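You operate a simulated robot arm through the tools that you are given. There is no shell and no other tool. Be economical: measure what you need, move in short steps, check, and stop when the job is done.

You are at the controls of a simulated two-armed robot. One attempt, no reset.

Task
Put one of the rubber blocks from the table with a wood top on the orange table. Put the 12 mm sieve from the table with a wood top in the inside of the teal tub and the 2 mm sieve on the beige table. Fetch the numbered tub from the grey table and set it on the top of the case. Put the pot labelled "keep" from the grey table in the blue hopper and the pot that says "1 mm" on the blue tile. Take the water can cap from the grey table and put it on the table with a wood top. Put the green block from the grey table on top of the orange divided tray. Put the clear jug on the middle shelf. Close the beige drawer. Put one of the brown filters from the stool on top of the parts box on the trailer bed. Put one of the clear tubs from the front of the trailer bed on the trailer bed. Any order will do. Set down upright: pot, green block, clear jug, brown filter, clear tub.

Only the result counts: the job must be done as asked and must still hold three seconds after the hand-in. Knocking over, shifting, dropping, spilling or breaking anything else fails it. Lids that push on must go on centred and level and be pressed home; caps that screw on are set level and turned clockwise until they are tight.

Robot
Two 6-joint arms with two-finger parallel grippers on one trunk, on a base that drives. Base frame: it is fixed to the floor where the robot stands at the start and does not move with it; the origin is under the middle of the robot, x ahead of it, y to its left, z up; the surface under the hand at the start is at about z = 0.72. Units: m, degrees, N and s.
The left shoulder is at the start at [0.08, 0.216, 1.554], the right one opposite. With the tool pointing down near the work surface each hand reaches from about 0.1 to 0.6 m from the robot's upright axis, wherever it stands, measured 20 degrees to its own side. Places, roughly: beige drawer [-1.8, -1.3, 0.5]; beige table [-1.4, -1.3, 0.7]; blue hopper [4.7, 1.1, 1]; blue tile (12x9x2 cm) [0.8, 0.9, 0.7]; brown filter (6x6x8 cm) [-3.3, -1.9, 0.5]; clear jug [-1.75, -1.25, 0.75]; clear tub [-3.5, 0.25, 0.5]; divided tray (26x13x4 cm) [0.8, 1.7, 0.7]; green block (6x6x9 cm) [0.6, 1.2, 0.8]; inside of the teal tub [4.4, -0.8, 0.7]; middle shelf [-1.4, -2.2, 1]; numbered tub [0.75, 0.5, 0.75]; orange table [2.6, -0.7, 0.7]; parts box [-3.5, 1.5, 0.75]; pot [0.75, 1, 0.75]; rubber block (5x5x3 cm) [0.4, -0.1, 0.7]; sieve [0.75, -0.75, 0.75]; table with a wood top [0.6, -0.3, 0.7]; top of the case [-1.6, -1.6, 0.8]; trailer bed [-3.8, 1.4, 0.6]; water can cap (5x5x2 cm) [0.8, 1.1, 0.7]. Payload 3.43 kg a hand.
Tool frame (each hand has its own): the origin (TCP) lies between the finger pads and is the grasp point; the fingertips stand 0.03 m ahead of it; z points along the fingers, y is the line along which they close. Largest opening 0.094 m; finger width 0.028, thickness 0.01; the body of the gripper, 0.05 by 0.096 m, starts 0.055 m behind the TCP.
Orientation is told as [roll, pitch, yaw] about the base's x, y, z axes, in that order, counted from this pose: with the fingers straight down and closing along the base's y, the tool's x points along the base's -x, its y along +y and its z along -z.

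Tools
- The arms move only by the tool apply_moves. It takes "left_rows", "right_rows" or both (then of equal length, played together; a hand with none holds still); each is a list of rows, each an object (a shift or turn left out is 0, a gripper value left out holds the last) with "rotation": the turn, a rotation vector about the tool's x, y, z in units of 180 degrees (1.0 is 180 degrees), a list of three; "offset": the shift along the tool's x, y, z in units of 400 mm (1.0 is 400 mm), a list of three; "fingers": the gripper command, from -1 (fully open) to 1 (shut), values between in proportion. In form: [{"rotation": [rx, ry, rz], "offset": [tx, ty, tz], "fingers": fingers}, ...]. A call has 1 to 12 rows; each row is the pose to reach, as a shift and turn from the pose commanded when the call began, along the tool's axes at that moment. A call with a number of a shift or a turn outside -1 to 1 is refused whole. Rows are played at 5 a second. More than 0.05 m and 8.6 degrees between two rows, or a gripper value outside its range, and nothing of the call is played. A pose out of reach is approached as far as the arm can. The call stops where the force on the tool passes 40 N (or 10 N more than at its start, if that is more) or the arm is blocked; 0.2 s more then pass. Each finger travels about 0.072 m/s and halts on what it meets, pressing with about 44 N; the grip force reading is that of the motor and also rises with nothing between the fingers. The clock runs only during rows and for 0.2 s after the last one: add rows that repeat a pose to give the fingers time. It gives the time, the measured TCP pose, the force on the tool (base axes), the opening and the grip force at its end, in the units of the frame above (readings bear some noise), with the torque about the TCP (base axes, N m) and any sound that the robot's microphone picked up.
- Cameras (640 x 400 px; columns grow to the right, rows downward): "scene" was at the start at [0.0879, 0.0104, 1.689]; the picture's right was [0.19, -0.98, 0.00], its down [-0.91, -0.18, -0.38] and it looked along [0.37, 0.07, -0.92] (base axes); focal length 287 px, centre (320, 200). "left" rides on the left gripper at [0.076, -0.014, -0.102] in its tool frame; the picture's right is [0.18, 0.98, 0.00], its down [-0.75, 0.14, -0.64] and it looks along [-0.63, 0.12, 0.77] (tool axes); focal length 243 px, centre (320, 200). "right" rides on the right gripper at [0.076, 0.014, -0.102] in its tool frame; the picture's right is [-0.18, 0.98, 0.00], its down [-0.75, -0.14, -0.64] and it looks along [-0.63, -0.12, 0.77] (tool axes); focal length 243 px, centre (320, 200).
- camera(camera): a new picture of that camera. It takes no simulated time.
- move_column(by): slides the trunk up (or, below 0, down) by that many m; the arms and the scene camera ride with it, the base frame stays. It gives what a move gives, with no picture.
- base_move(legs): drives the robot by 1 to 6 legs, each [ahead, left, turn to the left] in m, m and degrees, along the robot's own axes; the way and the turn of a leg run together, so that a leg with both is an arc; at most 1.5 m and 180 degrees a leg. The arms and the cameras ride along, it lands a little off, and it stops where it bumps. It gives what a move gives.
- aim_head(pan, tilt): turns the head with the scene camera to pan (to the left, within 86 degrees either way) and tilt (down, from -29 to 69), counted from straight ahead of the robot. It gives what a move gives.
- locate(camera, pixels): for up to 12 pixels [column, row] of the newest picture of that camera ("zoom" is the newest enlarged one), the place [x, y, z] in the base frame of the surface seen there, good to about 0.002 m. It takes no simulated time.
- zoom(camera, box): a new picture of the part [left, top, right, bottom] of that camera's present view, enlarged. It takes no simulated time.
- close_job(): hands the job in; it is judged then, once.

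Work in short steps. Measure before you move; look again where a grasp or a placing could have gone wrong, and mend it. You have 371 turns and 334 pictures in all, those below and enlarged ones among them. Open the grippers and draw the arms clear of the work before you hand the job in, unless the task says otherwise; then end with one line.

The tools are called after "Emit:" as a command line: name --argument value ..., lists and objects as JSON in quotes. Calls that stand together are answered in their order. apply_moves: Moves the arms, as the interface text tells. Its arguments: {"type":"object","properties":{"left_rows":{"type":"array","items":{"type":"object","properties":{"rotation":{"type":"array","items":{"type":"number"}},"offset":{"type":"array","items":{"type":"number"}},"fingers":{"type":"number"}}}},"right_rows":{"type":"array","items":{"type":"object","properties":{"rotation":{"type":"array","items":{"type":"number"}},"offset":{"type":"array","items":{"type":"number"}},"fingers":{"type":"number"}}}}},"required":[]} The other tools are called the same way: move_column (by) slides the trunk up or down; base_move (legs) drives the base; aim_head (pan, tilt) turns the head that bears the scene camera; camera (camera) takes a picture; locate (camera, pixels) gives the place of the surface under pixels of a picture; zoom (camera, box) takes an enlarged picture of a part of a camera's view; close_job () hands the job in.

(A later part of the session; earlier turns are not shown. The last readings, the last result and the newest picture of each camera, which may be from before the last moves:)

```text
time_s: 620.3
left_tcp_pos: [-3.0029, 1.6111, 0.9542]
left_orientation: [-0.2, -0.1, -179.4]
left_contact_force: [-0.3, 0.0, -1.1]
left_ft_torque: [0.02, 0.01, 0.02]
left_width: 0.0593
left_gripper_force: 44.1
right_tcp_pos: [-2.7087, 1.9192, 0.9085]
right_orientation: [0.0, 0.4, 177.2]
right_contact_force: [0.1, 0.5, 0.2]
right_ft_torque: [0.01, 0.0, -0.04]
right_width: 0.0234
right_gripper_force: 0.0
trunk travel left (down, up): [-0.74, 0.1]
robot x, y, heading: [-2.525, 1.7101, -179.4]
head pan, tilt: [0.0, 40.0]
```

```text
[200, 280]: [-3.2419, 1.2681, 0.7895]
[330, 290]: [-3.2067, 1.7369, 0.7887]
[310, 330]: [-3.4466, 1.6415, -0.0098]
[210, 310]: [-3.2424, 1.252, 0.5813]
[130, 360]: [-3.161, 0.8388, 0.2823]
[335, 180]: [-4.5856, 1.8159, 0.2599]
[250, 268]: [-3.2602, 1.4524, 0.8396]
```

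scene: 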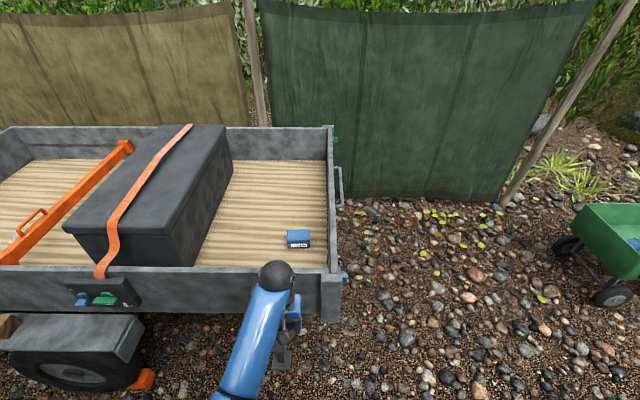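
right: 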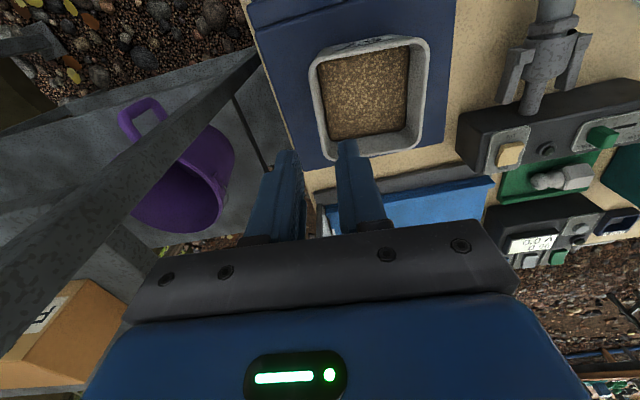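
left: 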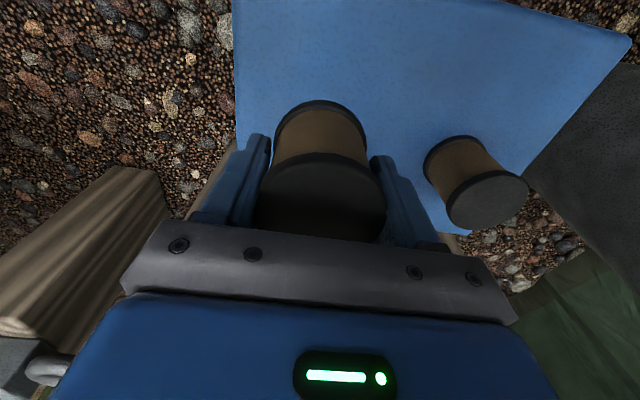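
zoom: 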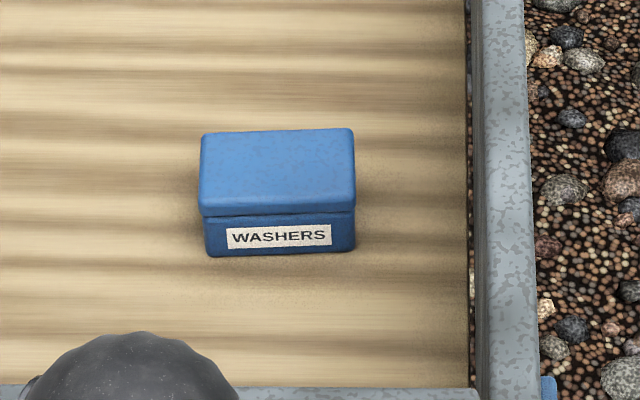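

Box top: x -3.62…-3.555, y 1.54…1.645, z 0.662. I raise the trunk, extend the left arm a bit, then drive in over the wall.

Emit:
move_column --by 0.1

Emit:
apply_moves --left_rows '[{"offset": [-0.1, 0, 0]}, {"offset": [-0.2, 0, 0]}, {"offset": [-0.3, 0, 0]}, {"offset": [-0.33, 0, 0]}, {"offset": [-0.33, 0, 0]}]'

Emit:
base_move --legs '[[0.45, 0, 0]]'

Emit:
camera --camera "left"

```text
time_s: 621.7
left_tcp_pos: [-3.0031, 1.6111, 1.0536]
left_orientation: [-0.2, 0.0, -179.4]
left_contact_force: [0.1, 0.0, -0.4]
left_ft_torque: [-0.04, -0.01, 0.03]
left_width: 0.0597
left_gripper_force: 44.3
right_tcp_pos: [-2.709, 1.9182, 1.0097]
right_orientation: [0.1, 0.3, 177.1]
right_contact_force: [0.3, 0.2, -0.3]
right_ft_torque: [-0.01, 0.03, 0.04]
right_width: 0.0235
right_gripper_force: 0.1
trunk travel left (down, up): [-0.84, 0.0]
robot x, y, heading: [-2.5253, 1.7091, -179.5]
head pan, tilt: [0.0, 40.0]
```

```text
time_s: 622.9
left_tcp_pos: [-3.1362, 1.6096, 1.0537]
left_orientation: [-0.2, -0.1, -179.4]
left_contact_force: [-0.6, -1.1, -0.9]
left_ft_torque: [-0.01, -0.01, -0.02]
left_width: 0.0595
left_gripper_force: 43.2
right_tcp_pos: [-2.7096, 1.9186, 1.0102]
right_orientation: [0.1, 0.3, 177.1]
right_contact_force: [-0.1, -0.2, 0.0]
right_ft_torque: [0.0, -0.03, -0.02]
right_width: 0.0236
right_gripper_force: 0.0
trunk travel left (down, up): [-0.84, 0.0]
robot x, y, heading: [-2.5237, 1.7039, -179.2]
head pan, tilt: [0.0, 40.0]
```

```text
time_s: 625.4
left_tcp_pos: [-3.5381, 1.6552, 1.0499]
left_orientation: [-0.7, 0.2, 177.9]
left_contact_force: [-0.8, -1.0, -1.4]
left_ft_torque: [0.1, -0.03, 0.0]
left_width: 0.0596
left_gripper_force: 44.6
right_tcp_pos: [-3.0959, 1.9442, 1.0111]
right_orientation: [-0.5, 0.6, 174.2]
right_contact_force: [-0.7, -2.1, 0.7]
right_ft_torque: [0.06, -0.02, 0.06]
right_width: 0.0234
right_gripper_force: 0.0
trunk travel left (down, up): [-0.84, 0.0]
robot x, y, heading: [-2.9179, 1.7342, 177.9]
head pan, tilt: [0.0, 40.0]
stopped in leg 1: the robot was blocked; the commanded pose is now the measured one
```

```text
165 pictures are left
```

left: 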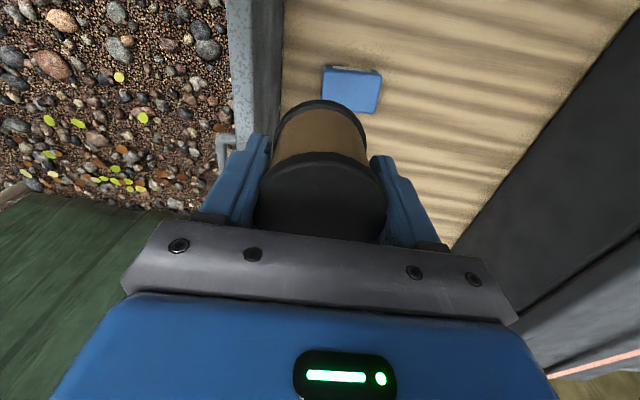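

The base met something at x≈-2.92. I back off 2 cm, straighten the heading, and re-read.

Emit:
base_move --legs '[[-0.025, 0, 2.0]]'

Emit:
aim_head --pan 0 --tilt 60

Emit:
camera --camera "scene"

```text
time_s: 626.2
left_tcp_pos: [-3.5147, 1.6401, 1.0488]
left_orientation: [-0.1, 0.3, 179.9]
left_contact_force: [0.0, -0.5, -2.1]
left_ft_torque: [0.03, -0.05, 0.0]
left_width: 0.0597
left_gripper_force: 44.0
right_tcp_pos: [-3.0831, 1.9443, 1.0079]
right_orientation: [0.0, 0.6, 176.5]
right_contact_force: [-1.0, 1.0, -0.5]
right_ft_torque: [0.02, -0.04, -0.02]
right_width: 0.0233
right_gripper_force: 0.1
trunk travel left (down, up): [-0.84, 0.0]
robot x, y, heading: [-2.8927, 1.7311, 179.6]
head pan, tilt: [0.0, 40.0]
```

```text
time_s: 627.0
left_tcp_pos: [-3.5102, 1.6403, 1.0517]
left_orientation: [-0.1, 0.2, 180.0]
left_contact_force: [0.6, 0.4, -0.4]
left_ft_torque: [0.02, -0.01, 0.02]
left_width: 0.0596
left_gripper_force: 43.8
right_tcp_pos: [-3.0798, 1.9452, 1.0102]
right_orientation: [-0.1, 0.6, 176.5]
right_contact_force: [0.2, 0.4, 0.3]
right_ft_torque: [0.02, -0.03, -0.02]
right_width: 0.0232
right_gripper_force: 0.0
trunk travel left (down, up): [-0.84, 0.0]
robot x, y, heading: [-2.8976, 1.7329, 179.9]
head pan, tilt: [0.0, 60.0]
```

```text
164 pictures are left
```

scene: 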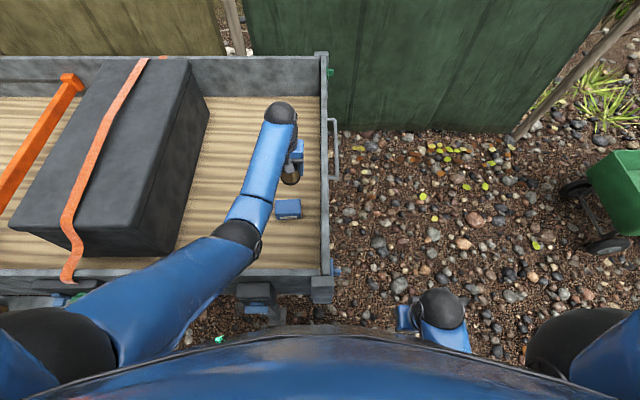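

Emit:
locate --camera "scene" --pixels '[[238, 235], [250, 210], [270, 150], [255, 295], [288, 208], [170, 285]]'

```text
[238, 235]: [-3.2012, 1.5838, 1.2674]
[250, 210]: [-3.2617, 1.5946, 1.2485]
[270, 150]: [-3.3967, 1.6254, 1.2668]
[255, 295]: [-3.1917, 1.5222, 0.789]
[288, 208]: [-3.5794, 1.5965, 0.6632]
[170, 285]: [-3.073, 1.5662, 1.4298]
```

From here the elbow would come too near the wall. I'll approach from the trailer's rear instead (box is only 0.14 m from the tailgate): back off, retract, go around, and face south.

Emit:
base_move --legs '[[-0.4, 0, 0]]'

Emit:
apply_moves --left_rows '[{"offset": [0.1, 0, 0]}, {"offset": [0.2, 0, 0]}, {"offset": [0.3, 0, 0]}, {"offset": [0.35, 0, 0]}]'

Emit:
base_move --legs '[[0, -0.95, 0], [0.4, 0, 0], [0, 0, 90]]'

Emit:
aim_head --pan -20 --tilt 40

Emit:
camera --camera "scene"

```text
time_s: 629.5
left_tcp_pos: [-3.1157, 1.6365, 1.0523]
left_orientation: [-0.2, 0.1, -179.8]
left_contact_force: [0.0, -0.7, -1.4]
left_ft_torque: [-0.01, 0.01, -0.01]
left_width: 0.0592
left_gripper_force: 44.1
right_tcp_pos: [-2.6876, 1.9427, 1.0087]
right_orientation: [-0.1, 0.5, 176.6]
right_contact_force: [-0.2, -0.7, -0.6]
right_ft_torque: [0.0, -0.02, 0.0]
right_width: 0.0236
right_gripper_force: 0.0
trunk travel left (down, up): [-0.84, 0.0]
robot x, y, heading: [-2.5026, 1.7264, -179.8]
head pan, tilt: [0.0, 60.0]
```

```text
time_s: 630.5
left_tcp_pos: [-2.9752, 1.6369, 1.0528]
left_orientation: [-0.2, 0.0, -179.8]
left_contact_force: [0.1, -0.1, -1.4]
left_ft_torque: [-0.01, 0.05, 0.04]
left_width: 0.0596
left_gripper_force: 44.0
right_tcp_pos: [-2.6835, 1.9429, 1.0108]
right_orientation: [0.0, 0.3, 176.6]
right_contact_force: [-0.7, -0.6, 0.2]
right_ft_torque: [0.01, -0.03, 0.02]
right_width: 0.0239
right_gripper_force: 0.1
trunk travel left (down, up): [-0.84, 0.0]
robot x, y, heading: [-2.4995, 1.7299, -179.9]
head pan, tilt: [0.0, 60.0]
```

```text
time_s: 641.4
left_tcp_pos: [-2.8136, 2.2107, 1.0514]
left_orientation: [-0.2, -0.1, -90.5]
left_contact_force: [-0.5, 0.3, 0.0]
left_ft_torque: [0.0, -0.02, 0.0]
left_width: 0.0597
left_gripper_force: 44.1
right_tcp_pos: [-3.1167, 2.5058, 1.0099]
right_orientation: [0.0, 0.3, -94.2]
right_contact_force: [-0.3, -0.2, -0.4]
right_ft_torque: [0.01, -0.02, 0.02]
right_width: 0.0236
right_gripper_force: 0.0
trunk travel left (down, up): [-0.84, 0.0]
robot x, y, heading: [-2.8986, 2.6875, -90.5]
head pan, tilt: [0.0, 60.0]
```

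```text
time_s: 642.2
left_tcp_pos: [-2.8133, 2.2107, 1.0518]
left_orientation: [-0.2, -0.1, -90.6]
left_contact_force: [0.9, -0.1, -1.0]
left_ft_torque: [-0.01, -0.02, -0.03]
left_width: 0.0595
left_gripper_force: 44.2
right_tcp_pos: [-3.1168, 2.505, 1.0096]
right_orientation: [0.0, 0.3, -94.1]
right_contact_force: [-0.4, 0.2, 0.3]
right_ft_torque: [0.01, -0.01, 0.01]
right_width: 0.0233
right_gripper_force: 0.0
trunk travel left (down, up): [-0.84, 0.0]
robot x, y, heading: [-2.9006, 2.6863, -90.7]
head pan, tilt: [-20.0, 40.0]
```

```text
163 pictures are left
```

scene: 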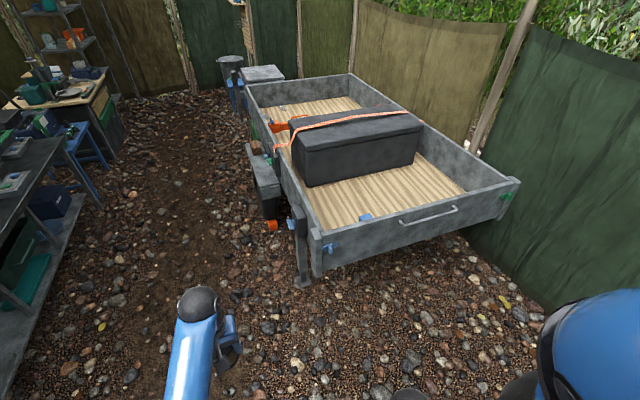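

Emit:
locate --camera "scene" --pixels '[[560, 290], [600, 200], [430, 230], [320, 240], [510, 190], [365, 218], [430, 212], [305, 280], [450, 265], [400, 185]]'

```text
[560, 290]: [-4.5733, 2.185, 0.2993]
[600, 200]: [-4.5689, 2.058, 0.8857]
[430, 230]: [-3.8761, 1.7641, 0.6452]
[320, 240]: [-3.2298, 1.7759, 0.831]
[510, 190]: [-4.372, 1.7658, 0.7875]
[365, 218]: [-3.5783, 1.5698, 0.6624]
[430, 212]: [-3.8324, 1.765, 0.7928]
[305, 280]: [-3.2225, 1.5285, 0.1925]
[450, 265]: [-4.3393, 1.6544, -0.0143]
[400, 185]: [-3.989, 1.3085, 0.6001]
```

Tailgate: outer y 1.766, top 0.80; fence at x -4.57. I shift right 0.79 and drive ahead to y≈2.14.

Emit:
base_move --legs '[[0, -0.79, 0.7], [0.54, 0, 0]]'

Emit:
aim_head --pan 0 --tilt 60

Emit:
camera --camera "scene"

Emit:
camera --camera "left"

```text
time_s: 649.2
left_tcp_pos: [-3.6217, 1.6765, 1.0529]
left_orientation: [-0.2, -0.2, -90.3]
left_contact_force: [0.3, 0.0, -0.5]
left_ft_torque: [0.03, 0.01, 0.02]
left_width: 0.0596
left_gripper_force: 44.4
right_tcp_pos: [-3.9266, 1.9696, 1.0112]
right_orientation: [-0.1, 0.2, -93.8]
right_contact_force: [0.3, 0.6, 0.8]
right_ft_torque: [-0.01, 0.0, 0.0]
right_width: 0.0232
right_gripper_force: 0.1
trunk travel left (down, up): [-0.84, 0.0]
robot x, y, heading: [-3.7132, 2.1486, -90.2]
head pan, tilt: [-20.0, 40.0]
```

```text
time_s: 650.1
left_tcp_pos: [-3.6231, 1.6741, 1.0523]
left_orientation: [-0.1, 0.0, -90.3]
left_contact_force: [0.6, 0.0, -0.5]
left_ft_torque: [-0.02, 0.0, 0.03]
left_width: 0.0597
left_gripper_force: 44.1
right_tcp_pos: [-3.9256, 1.9687, 1.0096]
right_orientation: [0.0, 0.3, -94.0]
right_contact_force: [-0.3, -0.2, -0.1]
right_ft_torque: [0.01, -0.03, 0.01]
right_width: 0.0233
right_gripper_force: 0.1
trunk travel left (down, up): [-0.84, 0.0]
robot x, y, heading: [-3.7101, 2.1505, -90.3]
head pan, tilt: [0.0, 60.0]
```

```text
162 pictures are left
```

scene: 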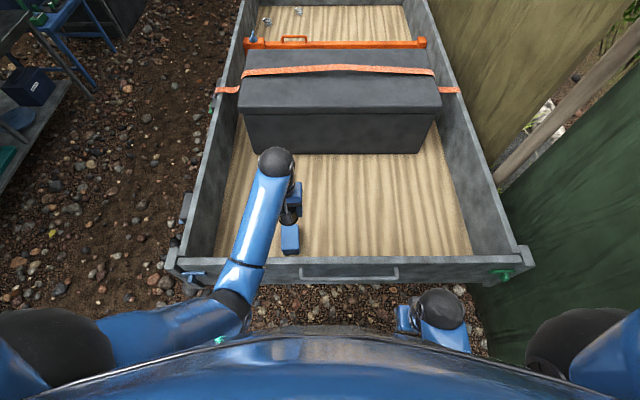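

```text
161 pictures are left
```

left: 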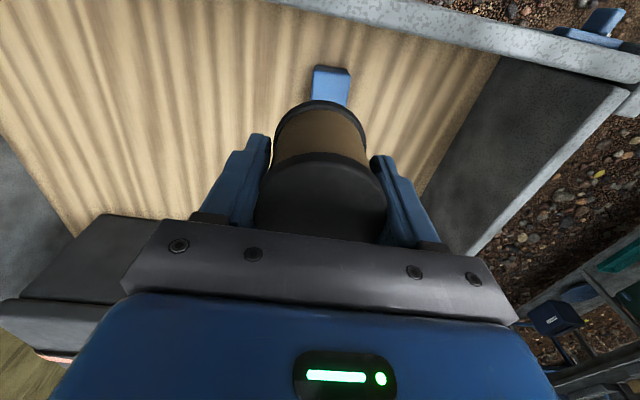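

I position the filter over the box centre [-3.588,1.592] and lower the trunk by 0.22.

Emit:
apply_moves --left_rows '[{"offset": [-0.1, 0.045, 0]}, {"offset": [-0.205, 0.0875, 0]}, {"offset": [-0.205, 0.0875, 0]}]'

Emit:
move_column --by -0.22

Emit:
camera --camera "scene"

Emit:
camera --camera "left"

```text
time_s: 650.9
left_tcp_pos: [-3.5876, 1.5928, 1.0529]
left_orientation: [-0.2, -0.1, -90.4]
left_contact_force: [0.1, -0.1, -1.2]
left_ft_torque: [-0.02, 0.0, -0.02]
left_width: 0.0595
left_gripper_force: 44.4
right_tcp_pos: [-3.9255, 1.9676, 1.0103]
right_orientation: [-0.1, 0.3, -93.9]
right_contact_force: [-0.1, 0.3, 0.4]
right_ft_torque: [0.01, 0.01, 0.04]
right_width: 0.0236
right_gripper_force: 0.0
trunk travel left (down, up): [-0.84, 0.0]
robot x, y, heading: [-3.7102, 2.1505, -90.4]
head pan, tilt: [0.0, 60.0]
```

```text
time_s: 653.2
left_tcp_pos: [-3.5862, 1.593, 0.8314]
left_orientation: [-0.1, -0.1, -90.4]
left_contact_force: [0.5, 0.9, -0.6]
left_ft_torque: [0.01, -0.02, -0.01]
left_width: 0.0596
left_gripper_force: 43.6
right_tcp_pos: [-3.9279, 1.968, 0.7916]
right_orientation: [0.0, 0.3, -93.9]
right_contact_force: [0.4, 0.0, 0.3]
right_ft_torque: [0.0, 0.0, 0.0]
right_width: 0.0235
right_gripper_force: 0.1
trunk travel left (down, up): [-0.62, 0.22]
robot x, y, heading: [-3.7132, 2.1479, -90.5]
head pan, tilt: [0.0, 60.0]
```

```text
160 pictures are left
```

scene: 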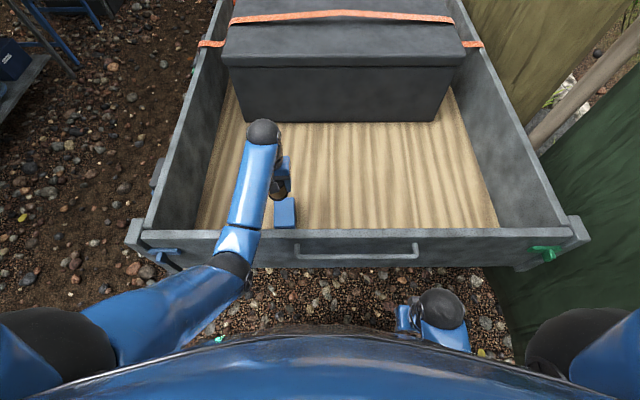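

```text
159 pictures are left
```

left: 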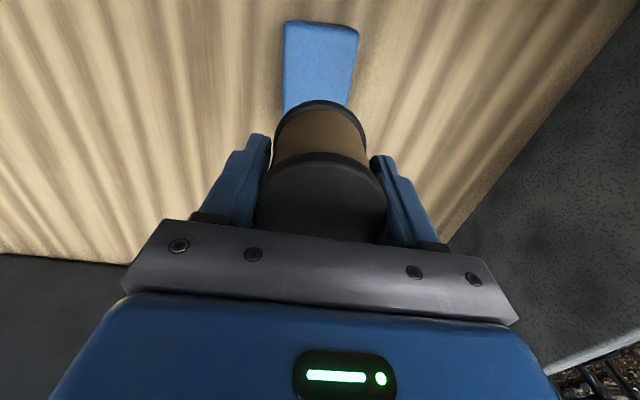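

Emit:
locate --camera "scene" --pixels '[[235, 262], [240, 240], [250, 200], [300, 235], [285, 215], [205, 240]]'

```text
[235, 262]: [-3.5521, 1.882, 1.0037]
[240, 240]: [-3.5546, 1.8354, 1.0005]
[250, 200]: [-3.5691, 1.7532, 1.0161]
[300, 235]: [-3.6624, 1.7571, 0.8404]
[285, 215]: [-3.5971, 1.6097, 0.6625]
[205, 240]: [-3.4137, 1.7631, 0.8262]
```

The tailgate is 0.84 high; to keep the forearm higher I raise the trunk by 0.05 and lower the hand with the arm itself.

Emit:
move_column --by 0.05

Emit:
apply_moves --left_rows '[{"offset": [0, 0, 0.1]}, {"offset": [0, 0, 0.2]}, {"offset": [0, 0, 0.3]}, {"offset": [0, 0, 0.37]}, {"offset": [0, 0, 0.37]}]'

Emit:
camera --camera "left"

Emit:
camera --camera "scene"

Emit:
locate --camera "scene" --pixels '[[235, 262], [240, 240], [250, 200], [285, 215], [230, 270]]'

```text
time_s: 654.1
left_tcp_pos: [-3.5884, 1.5933, 0.882]
left_orientation: [-0.1, 0.0, -90.3]
left_contact_force: [-0.1, 0.1, -0.8]
left_ft_torque: [0.03, 0.01, -0.05]
left_width: 0.0596
left_gripper_force: 44.3
right_tcp_pos: [-3.9259, 1.9687, 0.8388]
right_orientation: [0.0, 0.3, -94.0]
right_contact_force: [0.4, -0.8, -0.3]
right_ft_torque: [-0.01, 0.03, -0.01]
right_width: 0.0235
right_gripper_force: 0.1
trunk travel left (down, up): [-0.67, 0.17]
robot x, y, heading: [-3.7091, 2.1482, -90.2]
head pan, tilt: [0.0, 60.0]
```

```text
time_s: 655.3
left_tcp_pos: [-3.589, 1.5923, 0.7345]
left_orientation: [-0.2, 0.0, -90.4]
left_contact_force: [0.5, -0.4, -1.1]
left_ft_torque: [-0.02, 0.04, 0.04]
left_width: 0.0597
left_gripper_force: 44.2
right_tcp_pos: [-3.9273, 1.9689, 0.8388]
right_orientation: [0.0, 0.3, -93.9]
right_contact_force: [-0.7, -0.9, 0.2]
right_ft_torque: [0.03, 0.01, 0.0]
right_width: 0.0237
right_gripper_force: 0.0
trunk travel left (down, up): [-0.67, 0.17]
robot x, y, heading: [-3.7152, 2.1483, -90.6]
head pan, tilt: [0.0, 60.0]
```

```text
158 pictures are left
```

left: 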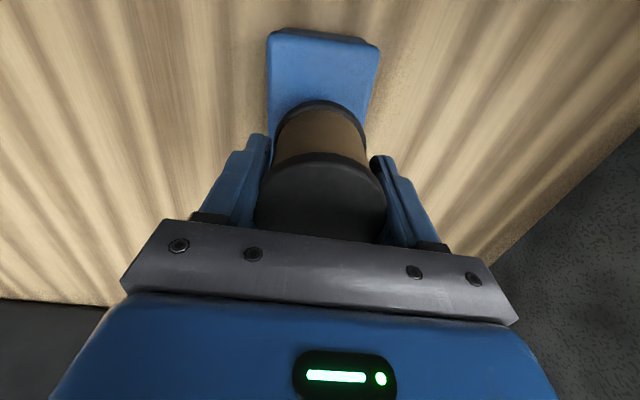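

```text
157 pictures are left
```

scene: 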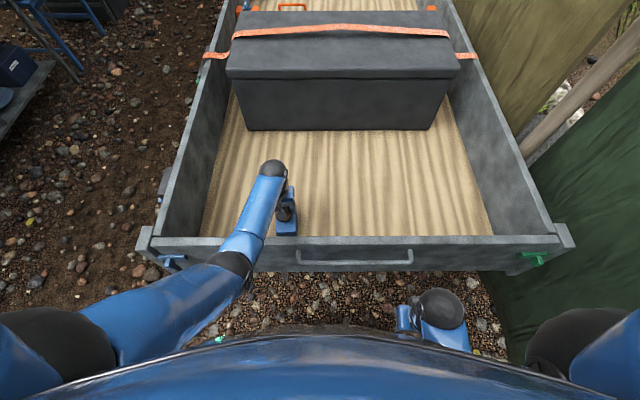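

```text
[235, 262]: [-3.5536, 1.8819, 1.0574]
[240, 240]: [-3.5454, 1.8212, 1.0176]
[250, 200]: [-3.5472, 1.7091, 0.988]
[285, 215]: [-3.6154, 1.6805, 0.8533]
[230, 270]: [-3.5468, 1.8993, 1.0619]
```

Forearm clears the tailgate. I lower the last 2.5 cm to contact.

Emit:
apply_moves --left_rows '[{"offset": [0.01, 0, 0.03]}, {"offset": [0.01, 0, 0.05]}, {"offset": [0.01, 0, 0.06]}, {"offset": [0.01, 0, 0.066]}, {"offset": [0.01, 0, 0.066]}]'

```text
time_s: 656.5
left_tcp_pos: [-3.5901, 1.5948, 0.7108]
left_orientation: [-0.2, -0.5, -90.2]
left_contact_force: [1.5, 1.0, 24.3]
left_ft_torque: [0.5, -0.4, 0.02]
left_width: 0.0593
left_gripper_force: 44.1
right_tcp_pos: [-3.9274, 1.97, 0.84]
right_orientation: [0.1, 0.2, -93.9]
right_contact_force: [-0.4, -1.1, 0.1]
right_ft_torque: [0.03, -0.02, 0.0]
right_width: 0.0237
right_gripper_force: 0.0
trunk travel left (down, up): [-0.67, 0.17]
robot x, y, heading: [-3.7121, 2.1518, -90.3]
head pan, tilt: [0.0, 60.0]
```

Contact. I release, then rise with the trunk (avoiding arm-extension issues).

Emit:
apply_moves --left_rows '[{"offset": [0, 0, -0.008], "fingers": -0.7}, {"offset": [0, 0, -0.008], "fingers": -0.7}, {"offset": [0, 0, -0.008], "fingers": -0.7}]'

Emit:
move_column --by 0.17

Emit:
camera --camera "left"

```text
time_s: 657.3
left_tcp_pos: [-3.588, 1.5963, 0.7109]
left_orientation: [-0.3, 0.0, -90.4]
left_contact_force: [0.0, 0.2, 1.1]
left_ft_torque: [0.0, 0.0, 0.0]
left_width: 0.08
left_gripper_force: 0.1
right_tcp_pos: [-3.9264, 1.9684, 0.8391]
right_orientation: [0.0, 0.3, -93.9]
right_contact_force: [-0.6, -0.6, 0.1]
right_ft_torque: [0.0, -0.01, 0.03]
right_width: 0.0234
right_gripper_force: 0.1
trunk travel left (down, up): [-0.67, 0.17]
robot x, y, heading: [-3.7114, 2.1483, -90.5]
head pan, tilt: [0.0, 60.0]
```

```text
time_s: 659.2
left_tcp_pos: [-3.5881, 1.5968, 0.8804]
left_orientation: [-0.2, 0.0, -90.3]
left_contact_force: [0.5, 0.2, 0.0]
left_ft_torque: [0.0, -0.02, 0.01]
left_width: 0.08
left_gripper_force: 0.1
right_tcp_pos: [-3.9259, 1.968, 1.0096]
right_orientation: [0.0, 0.3, -93.9]
right_contact_force: [0.0, 0.8, 0.8]
right_ft_torque: [0.03, -0.01, 0.01]
right_width: 0.0234
right_gripper_force: 0.1
trunk travel left (down, up): [-0.84, 0.0]
robot x, y, heading: [-3.7111, 2.1519, -90.1]
head pan, tilt: [0.0, 60.0]
```

```text
156 pictures are left
```

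left: 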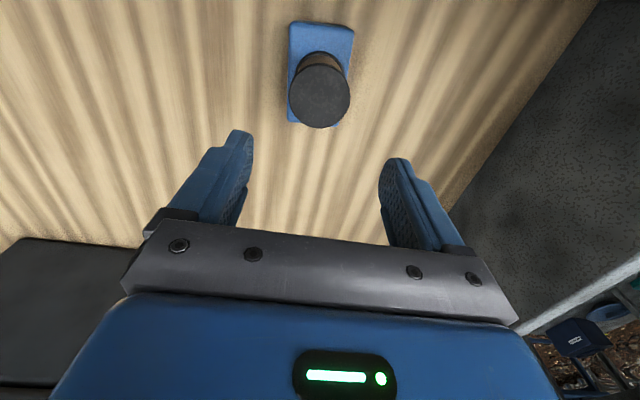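

The filter stands on the parts box. I raise the hand with small steps (fingers must clear the 0.84 tailgate), then back out.

Emit:
apply_moves --left_rows '[{"offset": [0.02, 0, -0.08]}, {"offset": [0.04, 0, -0.16]}, {"offset": [0.06, 0, -0.26]}, {"offset": [0.08, 0, -0.36]}, {"offset": [0.08, 0, -0.38]}]'

```text
time_s: 660.5
left_tcp_pos: [-3.5888, 1.6297, 1.034]
left_orientation: [-0.2, -0.1, -90.3]
left_contact_force: [-0.2, 0.2, -0.4]
left_ft_torque: [-0.01, 0.0, 0.01]
left_width: 0.0796
left_gripper_force: 0.0
right_tcp_pos: [-3.9262, 1.9674, 1.0103]
right_orientation: [0.0, 0.3, -93.9]
right_contact_force: [-0.7, 0.7, 1.3]
right_ft_torque: [0.0, -0.01, -0.07]
right_width: 0.0236
right_gripper_force: 0.1
trunk travel left (down, up): [-0.84, 0.0]
robot x, y, heading: [-3.7126, 2.1466, -90.6]
head pan, tilt: [0.0, 60.0]
```

Now the clear tub at [-3.555,-0.20]: I back out, turn west, and drive to its side of the trailer.

Emit:
base_move --legs '[[-0.5, 0, 0], [0, 0, -89.5], [-1.25, 0, 0], [0, 1.5, 0], [0, 1.27, 0]]'

Emit:
aim_head --pan 0 --tilt 48

Emit:
camera --camera "scene"

```text
time_s: 686.4
left_tcp_pos: [-3.1368, -0.2611, 1.0332]
left_orientation: [-0.2, -0.2, 175.7]
left_contact_force: [0.7, 0.5, -0.4]
left_ft_torque: [0.01, 0.0, -0.02]
left_width: 0.0797
left_gripper_force: 0.0
right_tcp_pos: [-2.7748, 0.0532, 1.0095]
right_orientation: [0.0, 0.3, 172.2]
right_contact_force: [-0.2, 0.4, 0.6]
right_ft_torque: [0.02, 0.04, -0.01]
right_width: 0.0235
right_gripper_force: 0.1
trunk travel left (down, up): [-0.84, 0.0]
robot x, y, heading: [-2.6079, -0.1755, 175.7]
head pan, tilt: [0.0, 60.0]
```

```text
time_s: 687.1
left_tcp_pos: [-3.1356, -0.262, 1.033]
left_orientation: [-0.2, -0.2, 175.8]
left_contact_force: [0.7, -0.4, 0.7]
left_ft_torque: [0.0, 0.03, 0.01]
left_width: 0.0799
left_gripper_force: 0.1
right_tcp_pos: [-2.7747, 0.052, 1.0093]
right_orientation: [0.0, 0.2, 172.1]
right_contact_force: [0.1, 0.1, 0.1]
right_ft_torque: [0.01, 0.01, 0.02]
right_width: 0.0236
right_gripper_force: 0.2
trunk travel left (down, up): [-0.84, 0.0]
robot x, y, heading: [-2.61, -0.1706, 175.4]
head pan, tilt: [0.0, 48.0]
```

```text
155 pictures are left
```

scene: 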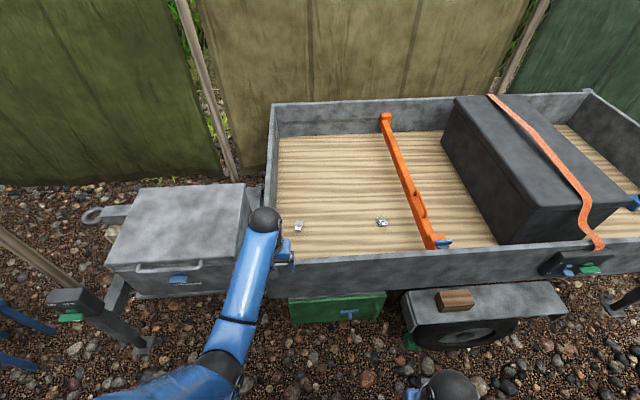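

Emit:
zoom --camera "scene" --box '[275, 200, 405, 250]'

Emit:
locate --camera "scene" --pixels '[[298, 223], [303, 222], [298, 232], [382, 219], [388, 219], [382, 227], [340, 310], [300, 262], [420, 290], [300, 290], [280, 290]]'

```text
4.92 times, centred on (340, 225) of scene
```

zoom: 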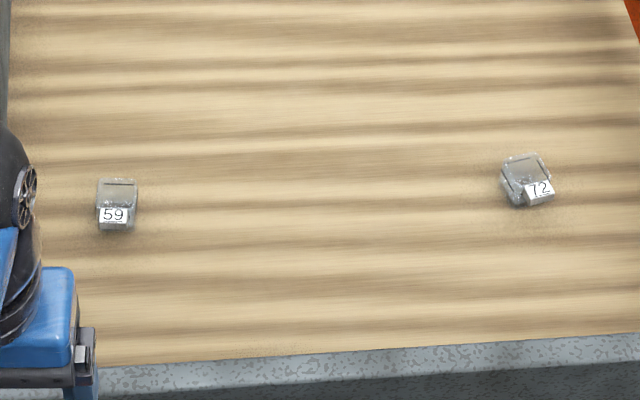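

```text
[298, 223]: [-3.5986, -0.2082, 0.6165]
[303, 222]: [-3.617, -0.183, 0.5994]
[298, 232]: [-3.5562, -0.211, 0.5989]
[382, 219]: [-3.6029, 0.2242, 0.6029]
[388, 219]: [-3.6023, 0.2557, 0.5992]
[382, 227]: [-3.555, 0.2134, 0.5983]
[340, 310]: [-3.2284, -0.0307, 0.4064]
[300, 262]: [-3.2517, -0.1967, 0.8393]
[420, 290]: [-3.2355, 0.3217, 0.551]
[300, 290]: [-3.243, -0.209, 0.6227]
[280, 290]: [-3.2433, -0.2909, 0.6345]
```

Tub "59" at about [-3.577,-0.205] is my target. I straighten, extend the left arm to its carrying posture, and drive in over the wall.

Emit:
base_move --legs '[[0, -0.08, 4.5]]'

Emit:
apply_moves --left_rows '[{"offset": [-0.1, 0, 0.03]}, {"offset": [-0.2, 0, 0.07]}, {"offset": [-0.28, 0, 0.115]}, {"offset": [-0.28, 0, 0.115]}]'

Emit:
base_move --legs '[[0.3, 0, 0]]'

Emit:
camera --camera "left"

```text
time_s: 688.2
left_tcp_pos: [-3.1244, -0.2322, 1.0314]
left_orientation: [-0.8, 0.0, -179.7]
left_contact_force: [0.7, -0.8, 0.5]
left_ft_torque: [0.08, 0.01, -0.01]
left_width: 0.08
left_gripper_force: 0.1
right_tcp_pos: [-2.7905, 0.109, 1.0121]
right_orientation: [-0.5, 0.3, 176.7]
right_contact_force: [-0.5, -1.4, -0.8]
right_ft_torque: [0.06, -0.02, 0.02]
right_width: 0.0237
right_gripper_force: 0.0
trunk travel left (down, up): [-0.84, 0.0]
robot x, y, heading: [-2.6061, -0.0986, -179.8]
head pan, tilt: [0.0, 48.0]
```

```text
time_s: 689.2
left_tcp_pos: [-3.2356, -0.2227, 0.9872]
left_orientation: [-0.1, -0.1, -179.7]
left_contact_force: [-0.1, 0.4, -0.1]
left_ft_torque: [-0.04, -0.01, 0.01]
left_width: 0.08
left_gripper_force: 0.1
right_tcp_pos: [-2.7884, 0.121, 1.0099]
right_orientation: [0.1, 0.3, 176.7]
right_contact_force: [0.0, -0.6, -0.6]
right_ft_torque: [-0.02, 0.02, -0.01]
right_width: 0.0235
right_gripper_force: 0.1
trunk travel left (down, up): [-0.84, 0.0]
robot x, y, heading: [-2.6079, -0.0966, -179.7]
head pan, tilt: [0.0, 48.0]
```

```text
time_s: 691.2
left_tcp_pos: [-3.5376, -0.2283, 0.9883]
left_orientation: [-0.2, -0.2, -179.4]
left_contact_force: [0.3, 1.0, 0.1]
left_ft_torque: [0.0, 0.04, -0.01]
left_width: 0.0799
left_gripper_force: 0.1
right_tcp_pos: [-3.0938, 0.1151, 1.0095]
right_orientation: [0.1, 0.2, 177.0]
right_contact_force: [0.4, 0.1, 0.3]
right_ft_torque: [0.04, 0.03, -0.05]
right_width: 0.0238
right_gripper_force: 0.1
trunk travel left (down, up): [-0.84, 0.0]
robot x, y, heading: [-2.9118, -0.0975, -179.6]
head pan, tilt: [0.0, 48.0]
```

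```text
153 pictures are left
```

left: 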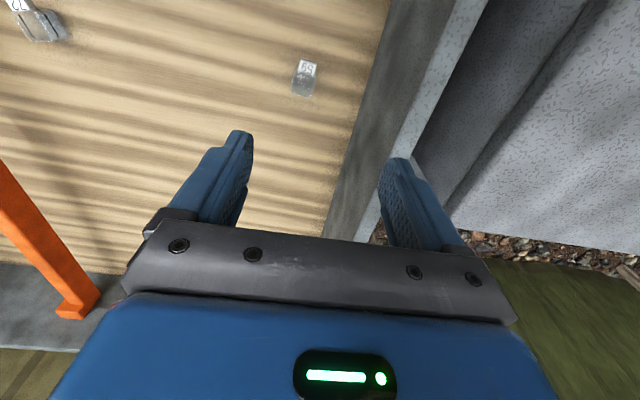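

Emit:
zoom --camera "left" --box '[275, 50, 335, 110]'

Emit:
locate --camera "zoom" --pixels '[[350, 110], [430, 145], [300, 270], [390, 290], [350, 200], [270, 240], [420, 230], [345, 330], [310, 180], [360, 130]]'

```text
6.67 times, centred on (305, 80) of left
```

zoom: 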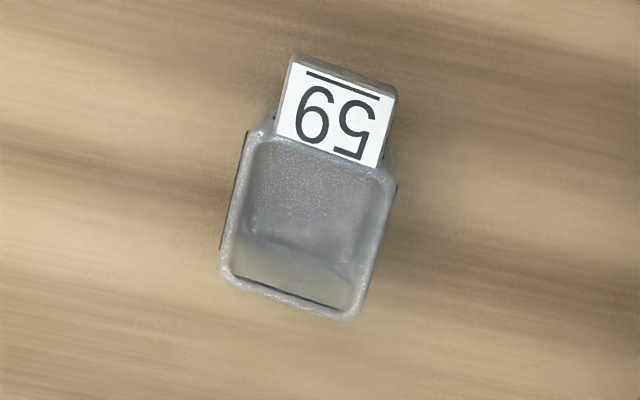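

```text
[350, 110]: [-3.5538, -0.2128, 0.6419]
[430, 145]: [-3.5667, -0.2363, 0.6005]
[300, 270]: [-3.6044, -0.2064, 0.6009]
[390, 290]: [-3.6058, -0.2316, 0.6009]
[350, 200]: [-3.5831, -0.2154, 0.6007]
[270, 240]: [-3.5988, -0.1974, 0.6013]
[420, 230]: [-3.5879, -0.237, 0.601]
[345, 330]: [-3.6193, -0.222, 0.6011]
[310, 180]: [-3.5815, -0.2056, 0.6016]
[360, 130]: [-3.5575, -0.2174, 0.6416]
```

The tub's centre is ≈[-3.577,-0.207], yaw ≈ -13°. I adjust position and yaw, then lower the trunk by 0.25 to look again.

Emit:
base_move --legs '[[0.02, 0, 0]]'

Emit:
apply_moves --left_rows '[{"offset": [-0.025, -0.03, 0], "rotation": [0, 0, 0.035]}, {"offset": [-0.05, -0.053, 0], "rotation": [0, 0, 0.07]}, {"offset": [-0.05, -0.053, 0], "rotation": [0, 0, 0.07]}]'

Emit:
move_column --by -0.25

Emit:
camera --camera "left"

Emit:
camera --camera "scene"

```text
time_s: 692.2
left_tcp_pos: [-3.5532, -0.2293, 0.9886]
left_orientation: [-0.3, -0.2, -179.4]
left_contact_force: [0.8, 0.6, -0.5]
left_ft_torque: [0.02, 0.01, 0.01]
left_width: 0.0801
left_gripper_force: 0.1
right_tcp_pos: [-3.1076, 0.115, 1.009]
right_orientation: [0.0, 0.3, 177.0]
right_contact_force: [1.5, 1.1, 0.7]
right_ft_torque: [-0.04, 0.02, 0.0]
right_width: 0.0235
right_gripper_force: 0.1
trunk travel left (down, up): [-0.84, 0.0]
robot x, y, heading: [-2.9259, -0.0959, -179.4]
head pan, tilt: [0.0, 48.0]
stopped in leg 1: the robot was blocked; the commanded pose is now the measured one
```

```text
time_s: 693.0
left_tcp_pos: [-3.5758, -0.2071, 0.9877]
left_orientation: [-0.2, -0.2, 167.9]
left_contact_force: [0.2, 0.2, 0.2]
left_ft_torque: [0.02, 0.01, -0.01]
left_width: 0.08
left_gripper_force: 0.2
right_tcp_pos: [-3.1102, 0.1143, 1.01]
right_orientation: [-0.1, 0.3, 177.0]
right_contact_force: [0.5, 0.5, 0.1]
right_ft_torque: [0.03, -0.03, -0.03]
right_width: 0.0235
right_gripper_force: 0.1
trunk travel left (down, up): [-0.84, 0.0]
robot x, y, heading: [-2.926, -0.0942, -179.5]
head pan, tilt: [0.0, 48.0]
```

```text
time_s: 695.5
left_tcp_pos: [-3.575, -0.2083, 0.7371]
left_orientation: [-0.2, -0.1, 168.0]
left_contact_force: [0.3, 0.1, 0.2]
left_ft_torque: [0.01, 0.01, -0.02]
left_width: 0.08
left_gripper_force: 0.0
right_tcp_pos: [-3.1088, 0.115, 0.7591]
right_orientation: [0.0, 0.4, 177.0]
right_contact_force: [0.6, -0.7, 0.7]
right_ft_torque: [0.01, -0.03, 0.0]
right_width: 0.0235
right_gripper_force: 0.1
trunk travel left (down, up): [-0.59, 0.25]
robot x, y, heading: [-2.9235, -0.0952, -179.7]
head pan, tilt: [0.0, 48.0]
```

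```text
151 pictures are left
```

left: 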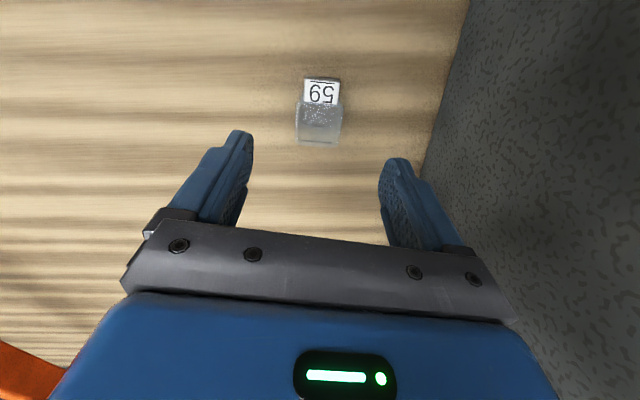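

```text
150 pictures are left
```

scene: 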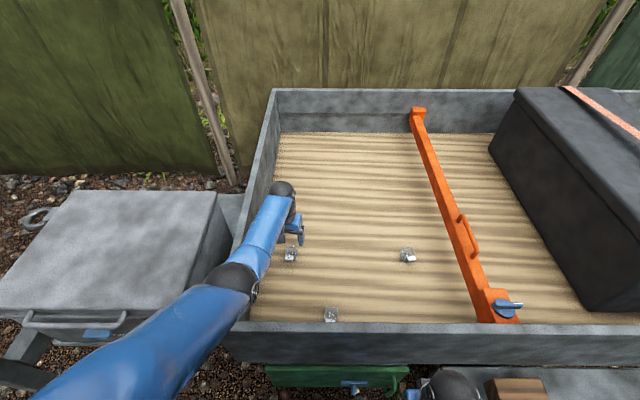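

Emit:
locate --camera "scene" --pixels '[[232, 272], [250, 268], [258, 240], [270, 215], [250, 325], [331, 314]]'

```text
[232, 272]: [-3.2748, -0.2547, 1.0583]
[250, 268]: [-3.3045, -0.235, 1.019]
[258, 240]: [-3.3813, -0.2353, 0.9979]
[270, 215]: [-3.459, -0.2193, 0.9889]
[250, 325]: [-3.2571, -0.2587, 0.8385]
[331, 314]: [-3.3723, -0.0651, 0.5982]
```

The elbow has ~0.11 m above the wall; I lower the trunk by 0.08 and the hand by 0.023, with a narrower opening, then grip.

Emit:
apply_moves --left_rows '[{"fingers": -0.28}, {"fingers": -0.28}]'

Emit:
move_column --by -0.08

Emit:
camera --camera "left"

Emit:
camera --camera "scene"

```text
time_s: 696.1
left_tcp_pos: [-3.5746, -0.2086, 0.7382]
left_orientation: [-0.1, -0.1, 168.0]
left_contact_force: [0.8, 0.6, 0.4]
left_ft_torque: [-0.04, -0.02, -0.05]
left_width: 0.0601
left_gripper_force: 0.0
right_tcp_pos: [-3.1085, 0.1149, 0.759]
right_orientation: [0.0, 0.4, 177.1]
right_contact_force: [-0.4, -0.1, 0.2]
right_ft_torque: [-0.03, 0.01, 0.03]
right_width: 0.0236
right_gripper_force: 0.1
trunk travel left (down, up): [-0.59, 0.25]
robot x, y, heading: [-2.9248, -0.0972, -179.4]
head pan, tilt: [0.0, 48.0]
```

```text
time_s: 697.3
left_tcp_pos: [-3.5749, -0.2085, 0.6575]
left_orientation: [-0.2, -0.2, 168.0]
left_contact_force: [-0.1, -0.2, 0.1]
left_ft_torque: [0.03, 0.02, 0.03]
left_width: 0.0601
left_gripper_force: 0.3
right_tcp_pos: [-3.1081, 0.1147, 0.6793]
right_orientation: [0.0, 0.4, 177.1]
right_contact_force: [0.9, -0.5, -0.5]
right_ft_torque: [0.0, 0.02, -0.04]
right_width: 0.0238
right_gripper_force: 0.0
trunk travel left (down, up): [-0.51, 0.33]
robot x, y, heading: [-2.924, -0.0972, -180.0]
head pan, tilt: [0.0, 48.0]
```

```text
149 pictures are left
```

left: 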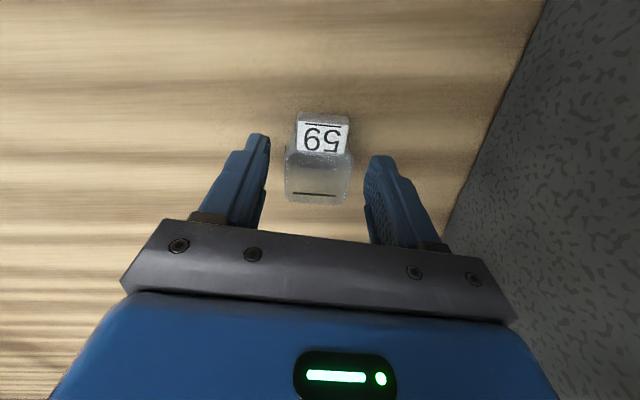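

```text
148 pictures are left
```

scene: 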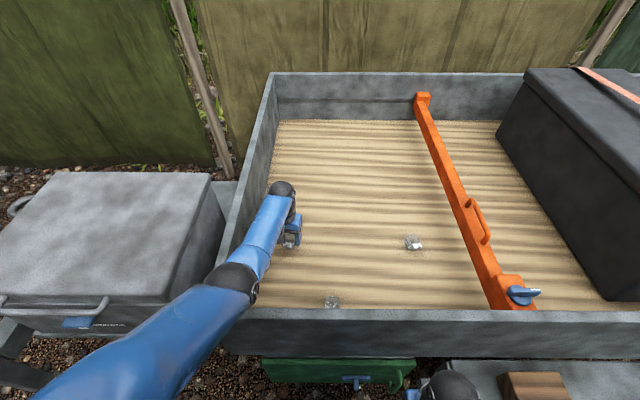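

The tub is between the fingers. I lower 2.2 cm, grip, and lift with the trunk.

Emit:
apply_moves --left_rows '[{"offset": [0, 0, 0.03]}, {"offset": [0, 0, 0.055]}, {"offset": [0, 0, 0.055], "fingers": 0.4}, {"offset": [0, 0, 0.055], "fingers": 1}, {"offset": [0, 0, 0.055], "fingers": 1}, {"offset": [0, 0, 0.055], "fingers": 1}]'

Emit:
move_column --by 0.33

Emit:
camera --camera "left"

```text
time_s: 698.7
left_tcp_pos: [-3.5753, -0.2076, 0.6348]
left_orientation: [-0.3, -0.1, 167.9]
left_contact_force: [-0.1, -0.1, 0.4]
left_ft_torque: [-0.02, -0.01, 0.0]
left_width: 0.043
left_gripper_force: 44.3
right_tcp_pos: [-3.1087, 0.1136, 0.6788]
right_orientation: [0.0, 0.5, 177.0]
right_contact_force: [-0.3, 0.1, -0.7]
right_ft_torque: [0.02, 0.02, 0.0]
right_width: 0.0232
right_gripper_force: 0.0
trunk travel left (down, up): [-0.51, 0.33]
robot x, y, heading: [-2.9305, -0.0987, -179.2]
head pan, tilt: [0.0, 48.0]
```

```text
time_s: 702.0
left_tcp_pos: [-3.5766, -0.2082, 0.9654]
left_orientation: [-0.2, -0.1, 168.0]
left_contact_force: [-0.4, 0.4, -1.0]
left_ft_torque: [0.02, 0.04, -0.03]
left_width: 0.0432
left_gripper_force: 43.5
right_tcp_pos: [-3.108, 0.1153, 1.0091]
right_orientation: [-0.1, 0.4, 176.9]
right_contact_force: [-0.5, -0.2, 0.1]
right_ft_torque: [0.0, 0.01, -0.01]
right_width: 0.0235
right_gripper_force: 0.1
trunk travel left (down, up): [-0.84, 0.0]
robot x, y, heading: [-2.9291, -0.0956, -179.4]
head pan, tilt: [0.0, 48.0]
```

```text
147 pictures are left
```

left: 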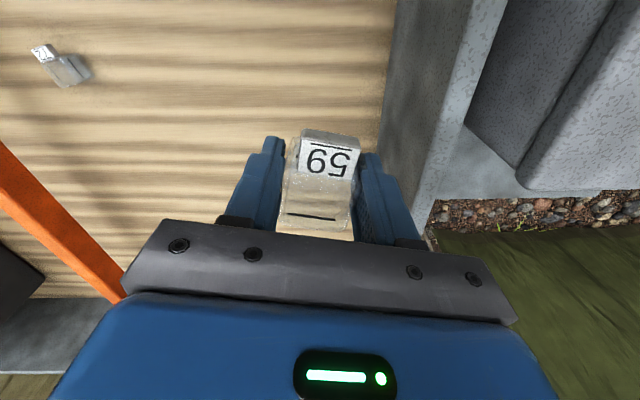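

The tub is held upright. I back away, retract the arm (first back and slightly down, then up), and drive to the rear of the trailer.

Emit:
base_move --legs '[[-0.42, 0, 0]]'

Emit:
apply_moves --left_rows '[{"offset": [0.06, 0, 0.03], "rotation": [0, 0, -0.03]}, {"offset": [0.12, 0, 0.05], "rotation": [0, 0, -0.067]}, {"offset": [0.22, 0, 0.05], "rotation": [0, 0, -0.067]}, {"offset": [0.3, 0, 0.0], "rotation": [0, 0, -0.067]}, {"offset": [0.34, 0, -0.08], "rotation": [0, 0, -0.067]}, {"offset": [0.36, 0, -0.16], "rotation": [0, 0, -0.067]}, {"offset": [0.36, 0, -0.16], "rotation": [0, 0, -0.067]}]'

Emit:
camera --camera "left"

```text
time_s: 704.6
left_tcp_pos: [-3.1529, -0.2071, 0.9623]
left_orientation: [-0.1, 0.0, 168.2]
left_contact_force: [0.1, 0.0, -0.1]
left_ft_torque: [-0.03, 0.03, -0.02]
left_width: 0.0429
left_gripper_force: 44.2
right_tcp_pos: [-2.6871, 0.1185, 1.0092]
right_orientation: [0.0, 0.6, 177.4]
right_contact_force: [-0.7, -0.2, -0.4]
right_ft_torque: [0.01, -0.01, 0.0]
right_width: 0.0236
right_gripper_force: 0.0
trunk travel left (down, up): [-0.84, 0.0]
robot x, y, heading: [-2.5001, -0.096, -179.2]
head pan, tilt: [0.0, 48.0]
```

```text
time_s: 706.2
left_tcp_pos: [-3.009, -0.2384, 1.029]
left_orientation: [-0.2, 0.0, -179.7]
left_contact_force: [-0.1, 0.7, 0.0]
left_ft_torque: [0.01, -0.01, 0.0]
left_width: 0.0431
left_gripper_force: 43.8
right_tcp_pos: [-2.6857, 0.1189, 1.0086]
right_orientation: [-0.1, 0.2, 177.2]
right_contact_force: [0.1, -0.5, 0.1]
right_ft_torque: [0.03, -0.02, 0.01]
right_width: 0.0236
right_gripper_force: 0.2
trunk travel left (down, up): [-0.84, 0.0]
robot x, y, heading: [-2.5018, -0.0907, -179.1]
head pan, tilt: [0.0, 48.0]
```

```text
146 pictures are left
```

left: 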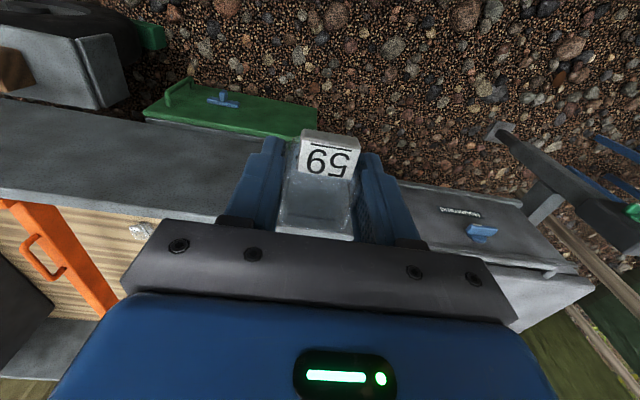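

Emit:
base_move --legs '[[0, -1.5, -0.9], [0, -1.28, 0], [0.4, 0, 0], [0, 0, 90], [0, -1.0, 0]]'

Emit:
camera --camera "scene"

```text
time_s: 730.4
left_tcp_pos: [-3.7275, 2.1633, 1.029]
left_orientation: [-0.2, -0.2, -88.4]
left_contact_force: [-0.7, -0.2, -1.4]
left_ft_torque: [0.01, 0.02, -0.02]
left_width: 0.043
left_gripper_force: 44.0
right_tcp_pos: [-4.0895, 2.4795, 1.0103]
right_orientation: [-0.1, 0.4, -91.4]
right_contact_force: [0.3, -0.4, 0.3]
right_ft_torque: [0.01, 0.01, 0.0]
right_width: 0.0234
right_gripper_force: 0.0
trunk travel left (down, up): [-0.84, 0.0]
robot x, y, heading: [-3.8815, 2.6689, -88.2]
head pan, tilt: [0.0, 48.0]
```

```text
145 pictures are left
```

scene: 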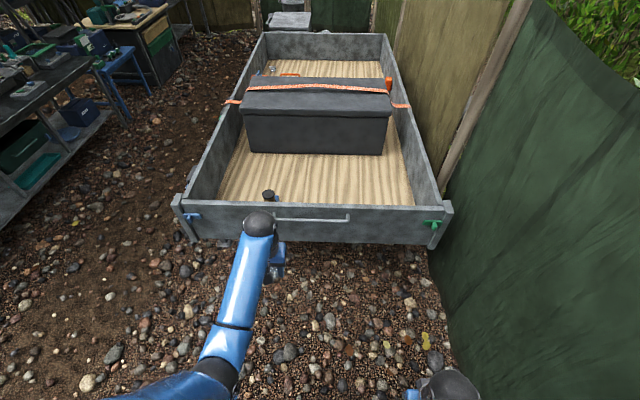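

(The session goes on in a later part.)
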